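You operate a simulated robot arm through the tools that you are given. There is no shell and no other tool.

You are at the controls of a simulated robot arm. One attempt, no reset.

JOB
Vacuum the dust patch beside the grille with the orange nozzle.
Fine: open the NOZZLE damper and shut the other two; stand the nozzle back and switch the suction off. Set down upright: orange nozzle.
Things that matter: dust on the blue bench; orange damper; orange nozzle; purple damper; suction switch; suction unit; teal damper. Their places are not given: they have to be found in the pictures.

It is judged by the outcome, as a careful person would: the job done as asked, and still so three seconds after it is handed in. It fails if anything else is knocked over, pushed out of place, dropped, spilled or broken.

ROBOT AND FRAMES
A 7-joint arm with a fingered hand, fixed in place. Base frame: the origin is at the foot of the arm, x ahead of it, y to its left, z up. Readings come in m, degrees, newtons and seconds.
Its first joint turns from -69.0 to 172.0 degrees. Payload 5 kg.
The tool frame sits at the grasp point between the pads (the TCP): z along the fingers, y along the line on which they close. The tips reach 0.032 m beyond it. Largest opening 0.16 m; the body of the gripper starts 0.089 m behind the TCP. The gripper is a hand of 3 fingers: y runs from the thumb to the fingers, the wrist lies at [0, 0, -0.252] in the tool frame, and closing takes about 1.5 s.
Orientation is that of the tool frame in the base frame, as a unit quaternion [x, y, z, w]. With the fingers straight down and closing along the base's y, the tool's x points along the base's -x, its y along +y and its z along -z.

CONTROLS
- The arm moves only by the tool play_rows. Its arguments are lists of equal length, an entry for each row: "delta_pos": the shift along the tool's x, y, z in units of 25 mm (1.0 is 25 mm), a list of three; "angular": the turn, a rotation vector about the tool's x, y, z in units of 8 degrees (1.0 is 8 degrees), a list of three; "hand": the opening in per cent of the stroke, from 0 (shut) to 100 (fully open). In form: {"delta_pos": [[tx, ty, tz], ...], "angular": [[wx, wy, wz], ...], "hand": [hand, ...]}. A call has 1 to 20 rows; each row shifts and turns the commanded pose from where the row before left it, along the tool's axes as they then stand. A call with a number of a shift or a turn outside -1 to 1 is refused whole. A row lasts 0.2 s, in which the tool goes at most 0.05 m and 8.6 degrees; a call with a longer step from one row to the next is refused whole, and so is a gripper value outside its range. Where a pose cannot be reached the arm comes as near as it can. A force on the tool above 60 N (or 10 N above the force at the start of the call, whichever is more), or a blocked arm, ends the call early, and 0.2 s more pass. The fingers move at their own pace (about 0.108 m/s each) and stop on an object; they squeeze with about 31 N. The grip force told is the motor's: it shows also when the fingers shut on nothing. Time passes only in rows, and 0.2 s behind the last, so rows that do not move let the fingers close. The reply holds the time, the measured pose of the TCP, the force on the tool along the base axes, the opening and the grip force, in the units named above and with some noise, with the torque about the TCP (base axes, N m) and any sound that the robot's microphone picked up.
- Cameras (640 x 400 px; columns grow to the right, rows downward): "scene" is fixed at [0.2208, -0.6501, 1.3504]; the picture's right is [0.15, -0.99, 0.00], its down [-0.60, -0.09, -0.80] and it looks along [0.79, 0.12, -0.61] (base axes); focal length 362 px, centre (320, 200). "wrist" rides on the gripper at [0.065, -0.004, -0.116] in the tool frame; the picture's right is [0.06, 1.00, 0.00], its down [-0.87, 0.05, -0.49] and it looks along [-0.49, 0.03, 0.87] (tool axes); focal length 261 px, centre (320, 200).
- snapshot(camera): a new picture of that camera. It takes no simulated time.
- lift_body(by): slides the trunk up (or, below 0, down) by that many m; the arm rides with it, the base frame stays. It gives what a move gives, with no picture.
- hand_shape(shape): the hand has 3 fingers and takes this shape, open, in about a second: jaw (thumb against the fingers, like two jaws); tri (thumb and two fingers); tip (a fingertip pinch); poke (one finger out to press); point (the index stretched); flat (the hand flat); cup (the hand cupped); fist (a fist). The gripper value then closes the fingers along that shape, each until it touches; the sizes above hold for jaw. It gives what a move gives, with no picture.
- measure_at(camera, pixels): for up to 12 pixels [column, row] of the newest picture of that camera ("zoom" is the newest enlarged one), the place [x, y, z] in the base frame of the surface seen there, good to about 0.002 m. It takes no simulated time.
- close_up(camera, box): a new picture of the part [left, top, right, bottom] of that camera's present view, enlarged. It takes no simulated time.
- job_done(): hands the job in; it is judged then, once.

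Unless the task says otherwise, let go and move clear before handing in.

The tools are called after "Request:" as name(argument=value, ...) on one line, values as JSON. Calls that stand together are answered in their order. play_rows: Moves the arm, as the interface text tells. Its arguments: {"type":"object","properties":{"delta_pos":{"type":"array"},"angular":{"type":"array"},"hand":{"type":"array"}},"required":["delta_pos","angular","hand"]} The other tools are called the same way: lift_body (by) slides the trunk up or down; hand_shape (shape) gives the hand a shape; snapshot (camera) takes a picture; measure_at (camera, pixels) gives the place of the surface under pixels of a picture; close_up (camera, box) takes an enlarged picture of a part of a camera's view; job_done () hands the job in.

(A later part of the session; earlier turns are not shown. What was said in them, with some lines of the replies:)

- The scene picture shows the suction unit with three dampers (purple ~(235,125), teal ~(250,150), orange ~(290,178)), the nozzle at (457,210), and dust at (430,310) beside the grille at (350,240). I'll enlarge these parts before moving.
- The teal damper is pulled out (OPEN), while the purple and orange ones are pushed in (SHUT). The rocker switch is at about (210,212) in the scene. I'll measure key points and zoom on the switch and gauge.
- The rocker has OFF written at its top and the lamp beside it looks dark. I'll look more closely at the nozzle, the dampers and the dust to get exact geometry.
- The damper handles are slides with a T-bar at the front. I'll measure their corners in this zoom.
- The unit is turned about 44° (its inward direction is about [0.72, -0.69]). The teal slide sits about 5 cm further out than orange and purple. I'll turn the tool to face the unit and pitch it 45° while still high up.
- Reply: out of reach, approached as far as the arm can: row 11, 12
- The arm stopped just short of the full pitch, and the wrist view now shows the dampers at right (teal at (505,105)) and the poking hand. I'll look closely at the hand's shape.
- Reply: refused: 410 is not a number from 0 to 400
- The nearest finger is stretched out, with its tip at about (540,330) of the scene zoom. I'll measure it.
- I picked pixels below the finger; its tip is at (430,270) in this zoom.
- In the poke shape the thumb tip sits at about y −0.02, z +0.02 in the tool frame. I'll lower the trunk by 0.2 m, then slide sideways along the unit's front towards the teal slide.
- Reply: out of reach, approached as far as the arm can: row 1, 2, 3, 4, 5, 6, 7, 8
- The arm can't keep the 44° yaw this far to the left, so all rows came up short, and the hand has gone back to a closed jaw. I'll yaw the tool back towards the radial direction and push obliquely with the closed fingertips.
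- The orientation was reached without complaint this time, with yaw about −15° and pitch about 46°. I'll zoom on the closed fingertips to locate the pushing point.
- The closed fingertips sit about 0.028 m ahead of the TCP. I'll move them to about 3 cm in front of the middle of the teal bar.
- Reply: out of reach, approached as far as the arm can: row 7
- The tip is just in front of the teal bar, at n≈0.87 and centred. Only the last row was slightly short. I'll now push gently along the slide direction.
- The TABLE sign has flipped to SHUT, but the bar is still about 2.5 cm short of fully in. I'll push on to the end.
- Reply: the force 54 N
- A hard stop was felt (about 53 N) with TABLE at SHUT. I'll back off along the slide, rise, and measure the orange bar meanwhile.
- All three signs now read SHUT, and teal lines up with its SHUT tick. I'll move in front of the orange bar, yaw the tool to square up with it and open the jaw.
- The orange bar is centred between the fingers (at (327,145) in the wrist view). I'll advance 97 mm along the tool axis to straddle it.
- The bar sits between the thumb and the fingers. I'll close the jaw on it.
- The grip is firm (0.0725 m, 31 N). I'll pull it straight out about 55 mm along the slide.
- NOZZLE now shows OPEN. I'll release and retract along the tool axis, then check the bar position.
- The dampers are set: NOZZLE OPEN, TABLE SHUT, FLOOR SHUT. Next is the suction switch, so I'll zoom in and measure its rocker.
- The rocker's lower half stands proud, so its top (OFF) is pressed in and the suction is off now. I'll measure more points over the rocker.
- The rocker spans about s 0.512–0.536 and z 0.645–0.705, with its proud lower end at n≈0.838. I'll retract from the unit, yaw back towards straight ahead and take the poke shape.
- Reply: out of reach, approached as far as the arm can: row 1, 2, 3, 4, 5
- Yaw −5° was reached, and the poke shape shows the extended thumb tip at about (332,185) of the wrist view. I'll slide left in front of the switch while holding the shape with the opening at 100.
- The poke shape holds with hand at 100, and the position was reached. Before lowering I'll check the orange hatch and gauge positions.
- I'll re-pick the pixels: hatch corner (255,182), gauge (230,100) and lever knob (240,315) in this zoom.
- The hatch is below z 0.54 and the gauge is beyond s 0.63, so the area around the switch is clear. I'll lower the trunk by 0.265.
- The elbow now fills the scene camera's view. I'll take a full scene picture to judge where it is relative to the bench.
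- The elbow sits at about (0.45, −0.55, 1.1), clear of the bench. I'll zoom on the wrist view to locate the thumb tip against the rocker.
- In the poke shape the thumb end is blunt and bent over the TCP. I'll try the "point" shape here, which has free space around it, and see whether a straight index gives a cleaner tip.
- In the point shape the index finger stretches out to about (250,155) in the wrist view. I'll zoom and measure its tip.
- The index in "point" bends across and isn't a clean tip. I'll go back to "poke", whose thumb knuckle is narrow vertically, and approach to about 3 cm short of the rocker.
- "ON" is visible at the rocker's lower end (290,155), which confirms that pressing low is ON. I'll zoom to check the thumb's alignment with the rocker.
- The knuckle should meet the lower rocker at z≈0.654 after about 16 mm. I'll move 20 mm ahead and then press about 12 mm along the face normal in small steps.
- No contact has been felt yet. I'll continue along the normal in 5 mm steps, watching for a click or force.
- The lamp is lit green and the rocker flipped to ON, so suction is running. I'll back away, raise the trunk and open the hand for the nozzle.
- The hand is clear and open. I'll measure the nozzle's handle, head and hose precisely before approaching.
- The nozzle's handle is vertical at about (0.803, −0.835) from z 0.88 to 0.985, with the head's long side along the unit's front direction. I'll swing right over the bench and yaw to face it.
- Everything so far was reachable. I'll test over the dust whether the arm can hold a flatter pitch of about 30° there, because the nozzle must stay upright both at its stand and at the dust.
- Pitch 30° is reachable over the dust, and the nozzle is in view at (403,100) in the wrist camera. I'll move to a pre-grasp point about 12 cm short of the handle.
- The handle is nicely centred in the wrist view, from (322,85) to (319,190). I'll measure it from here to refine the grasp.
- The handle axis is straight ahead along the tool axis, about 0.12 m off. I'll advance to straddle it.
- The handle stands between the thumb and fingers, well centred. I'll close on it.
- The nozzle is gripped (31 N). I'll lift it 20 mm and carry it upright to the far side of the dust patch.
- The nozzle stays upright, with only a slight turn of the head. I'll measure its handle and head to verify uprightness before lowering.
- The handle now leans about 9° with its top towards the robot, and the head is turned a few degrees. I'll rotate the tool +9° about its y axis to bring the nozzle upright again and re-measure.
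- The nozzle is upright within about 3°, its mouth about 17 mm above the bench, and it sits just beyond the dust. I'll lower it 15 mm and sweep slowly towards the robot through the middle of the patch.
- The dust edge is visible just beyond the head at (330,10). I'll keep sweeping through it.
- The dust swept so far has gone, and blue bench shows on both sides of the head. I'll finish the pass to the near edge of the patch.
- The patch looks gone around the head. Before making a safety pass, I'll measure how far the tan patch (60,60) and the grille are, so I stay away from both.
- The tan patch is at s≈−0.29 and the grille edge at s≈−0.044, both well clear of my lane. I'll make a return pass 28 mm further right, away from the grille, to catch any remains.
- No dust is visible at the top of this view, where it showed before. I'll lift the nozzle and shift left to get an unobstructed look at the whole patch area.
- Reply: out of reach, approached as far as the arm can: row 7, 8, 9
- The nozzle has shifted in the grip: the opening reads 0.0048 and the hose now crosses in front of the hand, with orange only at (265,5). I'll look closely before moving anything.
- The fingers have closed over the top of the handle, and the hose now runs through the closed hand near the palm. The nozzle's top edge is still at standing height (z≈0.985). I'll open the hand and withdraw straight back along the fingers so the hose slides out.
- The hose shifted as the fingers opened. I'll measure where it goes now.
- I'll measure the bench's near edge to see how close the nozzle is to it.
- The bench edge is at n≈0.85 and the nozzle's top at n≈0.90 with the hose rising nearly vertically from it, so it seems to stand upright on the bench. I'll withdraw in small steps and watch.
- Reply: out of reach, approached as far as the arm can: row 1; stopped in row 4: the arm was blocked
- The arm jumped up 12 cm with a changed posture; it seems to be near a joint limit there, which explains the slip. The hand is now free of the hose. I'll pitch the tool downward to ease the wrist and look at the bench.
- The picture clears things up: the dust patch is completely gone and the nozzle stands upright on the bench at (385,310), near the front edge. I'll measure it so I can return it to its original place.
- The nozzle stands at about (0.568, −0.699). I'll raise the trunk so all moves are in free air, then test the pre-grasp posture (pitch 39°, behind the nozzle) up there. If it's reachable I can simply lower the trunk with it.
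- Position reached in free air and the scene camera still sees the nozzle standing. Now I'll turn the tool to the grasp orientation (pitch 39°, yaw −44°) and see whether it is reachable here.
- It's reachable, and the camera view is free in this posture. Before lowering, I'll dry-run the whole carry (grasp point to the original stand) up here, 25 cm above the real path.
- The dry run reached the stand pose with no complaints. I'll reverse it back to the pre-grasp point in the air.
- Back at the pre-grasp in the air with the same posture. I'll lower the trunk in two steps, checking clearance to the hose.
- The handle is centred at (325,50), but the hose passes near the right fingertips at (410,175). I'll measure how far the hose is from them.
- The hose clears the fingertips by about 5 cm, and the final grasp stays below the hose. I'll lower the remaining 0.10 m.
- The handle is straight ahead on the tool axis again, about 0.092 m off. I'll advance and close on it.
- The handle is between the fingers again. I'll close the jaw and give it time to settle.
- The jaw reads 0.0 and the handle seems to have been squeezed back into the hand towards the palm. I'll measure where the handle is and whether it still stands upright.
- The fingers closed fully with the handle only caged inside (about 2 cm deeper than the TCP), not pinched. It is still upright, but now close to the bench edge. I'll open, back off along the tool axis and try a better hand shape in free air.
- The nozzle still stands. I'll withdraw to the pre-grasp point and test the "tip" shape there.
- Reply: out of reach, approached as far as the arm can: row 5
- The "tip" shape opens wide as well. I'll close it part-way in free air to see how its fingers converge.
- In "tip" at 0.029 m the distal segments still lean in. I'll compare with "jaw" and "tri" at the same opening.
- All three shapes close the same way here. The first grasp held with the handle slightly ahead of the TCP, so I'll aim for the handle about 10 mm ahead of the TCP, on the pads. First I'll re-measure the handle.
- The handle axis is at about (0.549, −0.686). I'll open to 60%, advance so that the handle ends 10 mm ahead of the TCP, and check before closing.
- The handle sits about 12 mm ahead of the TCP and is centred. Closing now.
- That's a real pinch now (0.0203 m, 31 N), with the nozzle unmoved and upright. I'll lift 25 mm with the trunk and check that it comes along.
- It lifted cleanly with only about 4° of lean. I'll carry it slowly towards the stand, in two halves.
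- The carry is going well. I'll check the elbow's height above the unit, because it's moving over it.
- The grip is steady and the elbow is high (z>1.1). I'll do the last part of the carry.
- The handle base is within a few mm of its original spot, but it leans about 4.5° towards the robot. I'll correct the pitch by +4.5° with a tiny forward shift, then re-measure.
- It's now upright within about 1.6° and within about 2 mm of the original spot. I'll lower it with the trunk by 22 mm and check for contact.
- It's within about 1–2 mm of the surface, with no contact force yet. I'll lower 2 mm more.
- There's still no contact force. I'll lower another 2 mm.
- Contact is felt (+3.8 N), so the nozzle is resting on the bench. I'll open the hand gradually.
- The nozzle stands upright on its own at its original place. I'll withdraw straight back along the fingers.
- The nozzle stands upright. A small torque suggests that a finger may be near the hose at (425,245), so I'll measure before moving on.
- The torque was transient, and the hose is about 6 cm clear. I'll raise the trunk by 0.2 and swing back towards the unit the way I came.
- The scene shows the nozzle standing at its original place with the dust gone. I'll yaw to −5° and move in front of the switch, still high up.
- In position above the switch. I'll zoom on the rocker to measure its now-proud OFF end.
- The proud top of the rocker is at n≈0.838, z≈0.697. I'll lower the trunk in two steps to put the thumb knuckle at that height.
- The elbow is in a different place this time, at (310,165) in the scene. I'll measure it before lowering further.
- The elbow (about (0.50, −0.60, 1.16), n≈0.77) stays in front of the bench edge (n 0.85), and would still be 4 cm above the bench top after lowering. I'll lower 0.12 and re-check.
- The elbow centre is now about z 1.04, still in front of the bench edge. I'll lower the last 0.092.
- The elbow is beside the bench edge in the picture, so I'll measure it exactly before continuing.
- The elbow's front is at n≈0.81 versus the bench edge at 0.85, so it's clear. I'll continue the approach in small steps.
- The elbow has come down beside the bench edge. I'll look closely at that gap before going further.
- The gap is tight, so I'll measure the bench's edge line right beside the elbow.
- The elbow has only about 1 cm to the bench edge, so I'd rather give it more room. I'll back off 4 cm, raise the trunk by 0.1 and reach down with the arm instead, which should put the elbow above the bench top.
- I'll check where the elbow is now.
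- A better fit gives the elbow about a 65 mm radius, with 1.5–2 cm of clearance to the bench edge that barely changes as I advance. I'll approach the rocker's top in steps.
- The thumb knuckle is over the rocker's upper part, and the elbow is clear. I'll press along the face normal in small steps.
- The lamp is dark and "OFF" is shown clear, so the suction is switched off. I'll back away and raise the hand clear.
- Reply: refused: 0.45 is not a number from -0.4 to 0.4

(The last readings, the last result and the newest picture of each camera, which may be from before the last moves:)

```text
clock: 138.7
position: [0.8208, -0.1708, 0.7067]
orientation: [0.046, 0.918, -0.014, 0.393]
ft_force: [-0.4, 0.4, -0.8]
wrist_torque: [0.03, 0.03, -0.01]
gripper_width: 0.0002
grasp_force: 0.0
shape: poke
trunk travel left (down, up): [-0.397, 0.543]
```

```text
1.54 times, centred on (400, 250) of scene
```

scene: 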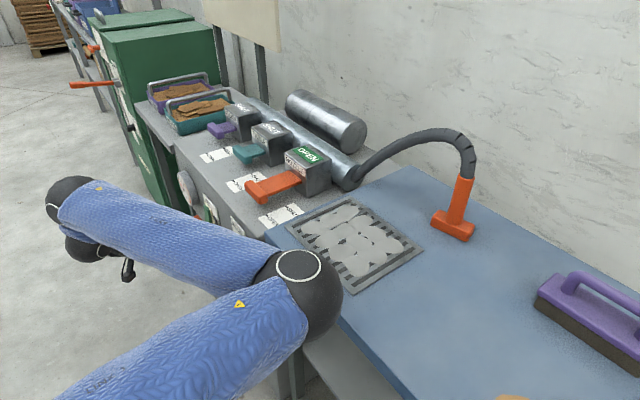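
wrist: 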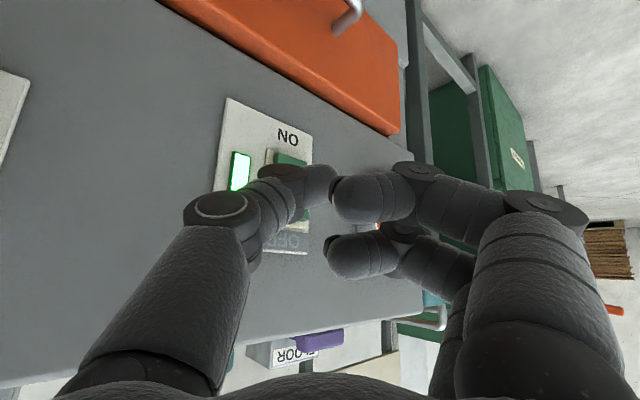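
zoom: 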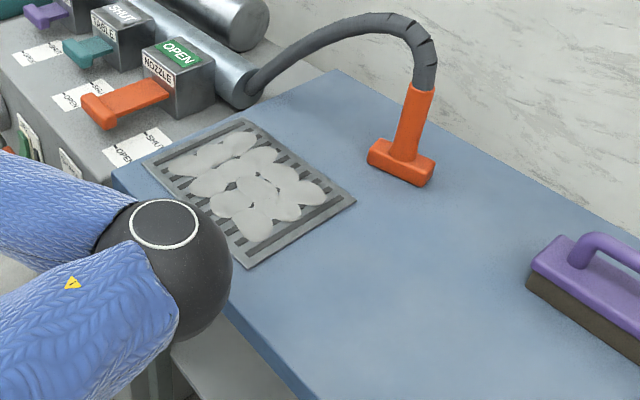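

Dampers, nozzle and bench all look right. I'll raise the trunk by 0.35 to be fully clear and verify the switch.

Request:
lift_body(by=0.35)

Request:
snapshot(camera="scene")

Request:
close_up(camera="scene", box=[160, 160, 290, 300])

Request:
close_up(camera="scene", box=[400, 120, 500, 250])

Request:
measure_at(camera="zoom", pixels=[[345, 240], [360, 240], [350, 290], [365, 195], [280, 300], [390, 350], [330, 370]])

```text
clock: 142.1
position: [0.8199, -0.1712, 1.0569]
orientation: [0.047, 0.919, -0.014, 0.392]
ft_force: [0.1, -1.0, -0.3]
wrist_torque: [-0.02, 0.05, -0.01]
gripper_width: 0.0002
grasp_force: 0.0
shape: poke
trunk travel left (down, up): [-0.747, 0.193]
```

```text
taken
```

scene: 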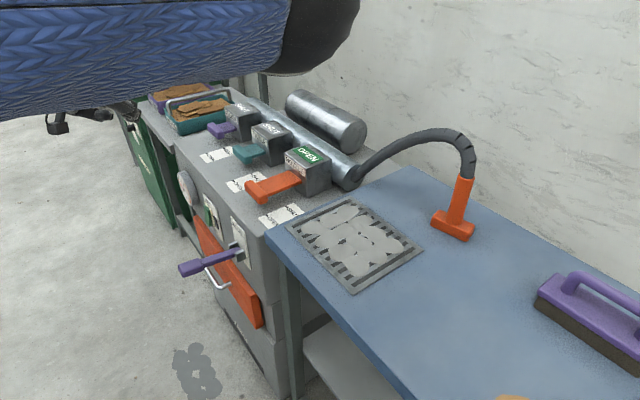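

```text
2.86 times, centred on (225, 230) of scene
```

zoom: 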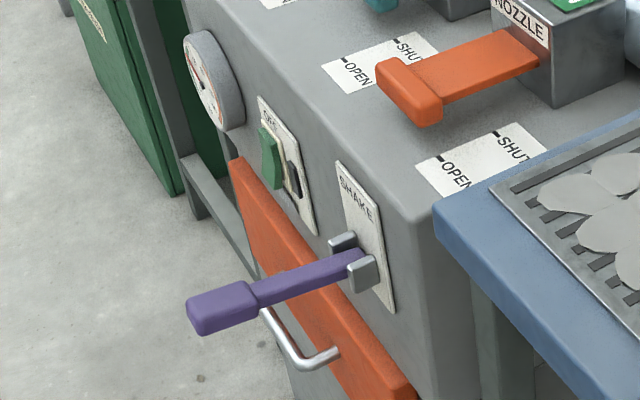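

```text
3.08 times, centred on (450, 185) of scene
```

zoom: 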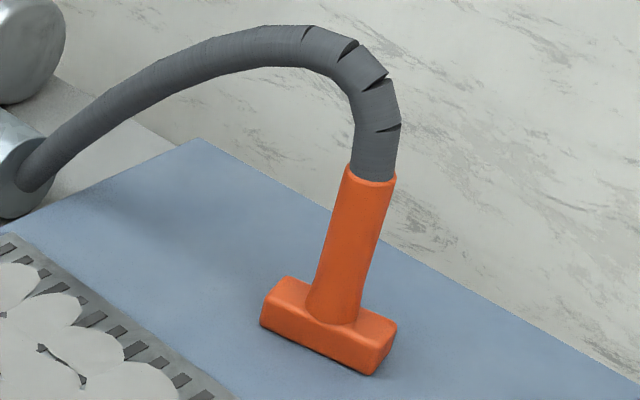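

```text
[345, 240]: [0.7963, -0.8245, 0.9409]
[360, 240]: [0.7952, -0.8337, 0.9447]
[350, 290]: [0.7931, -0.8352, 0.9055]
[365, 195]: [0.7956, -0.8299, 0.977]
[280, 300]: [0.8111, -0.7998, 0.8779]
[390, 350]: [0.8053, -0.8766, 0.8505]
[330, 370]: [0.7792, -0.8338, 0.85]
```

The lamp is dark, the rocker is at OFF, and the nozzle is upright within a few mm of its original place. One last close look at the bench for any dust left.

Request:
close_up(camera="scene", box=[340, 230, 560, 400])

Request:
close_up(camera="scene", box=[190, 90, 350, 220])

```text
2.35 times, centred on (450, 315) of scene
```

zoom: 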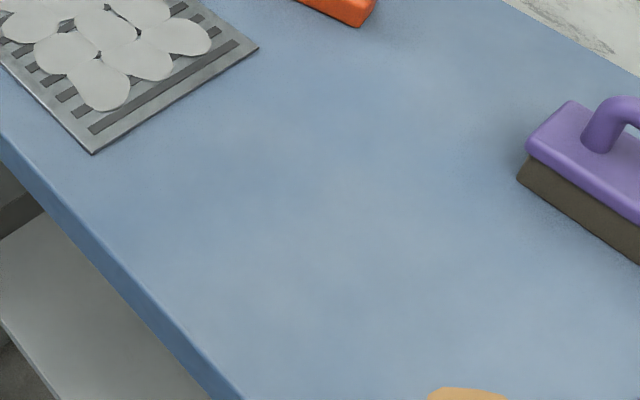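

```text
3.08 times, centred on (270, 155) of scene
```

zoom: 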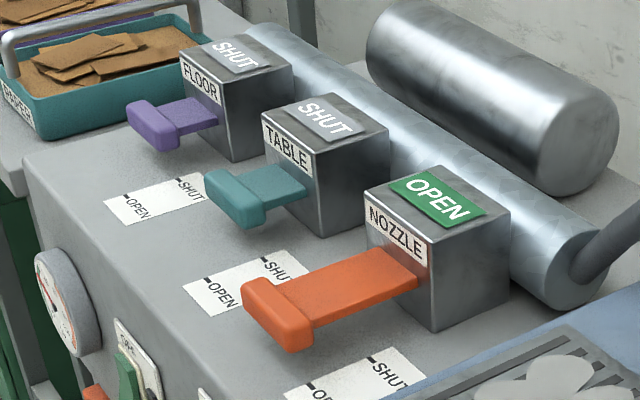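

The bench beside the grille is clean, NOZZLE reads OPEN, TABLE and FLOOR read SHUT, the nozzle stands upright in its place, and the suction is off. The hand is clear of everything, so I'm handing the job in.

Request:
job_done()

```text
The job is handed in.
```

The dust patch beside the grille is vacuumed up and the job is handed in. In the last pictures:

- **Dampers:** NOZZLE reads OPEN, and TABLE and FLOOR read SHUT. FLOOR was already shut, so I left it alone.
- **Nozzle:** it stands upright within a few millimetres of where it started. Its head is turned slightly from its original direction.
- **Suction:** the switch is at OFF and its lamp is dark.

The nozzle slipped out of the hand once. After the dust was gone, the arm jumped near a joint limit while I was lifting the nozzle to check the bench. It came to rest standing upright near the front edge. A second grip squeezed it about 2 cm closer to the edge before I got a firm hold and carried it back. I saw nothing else knocked over or moved.
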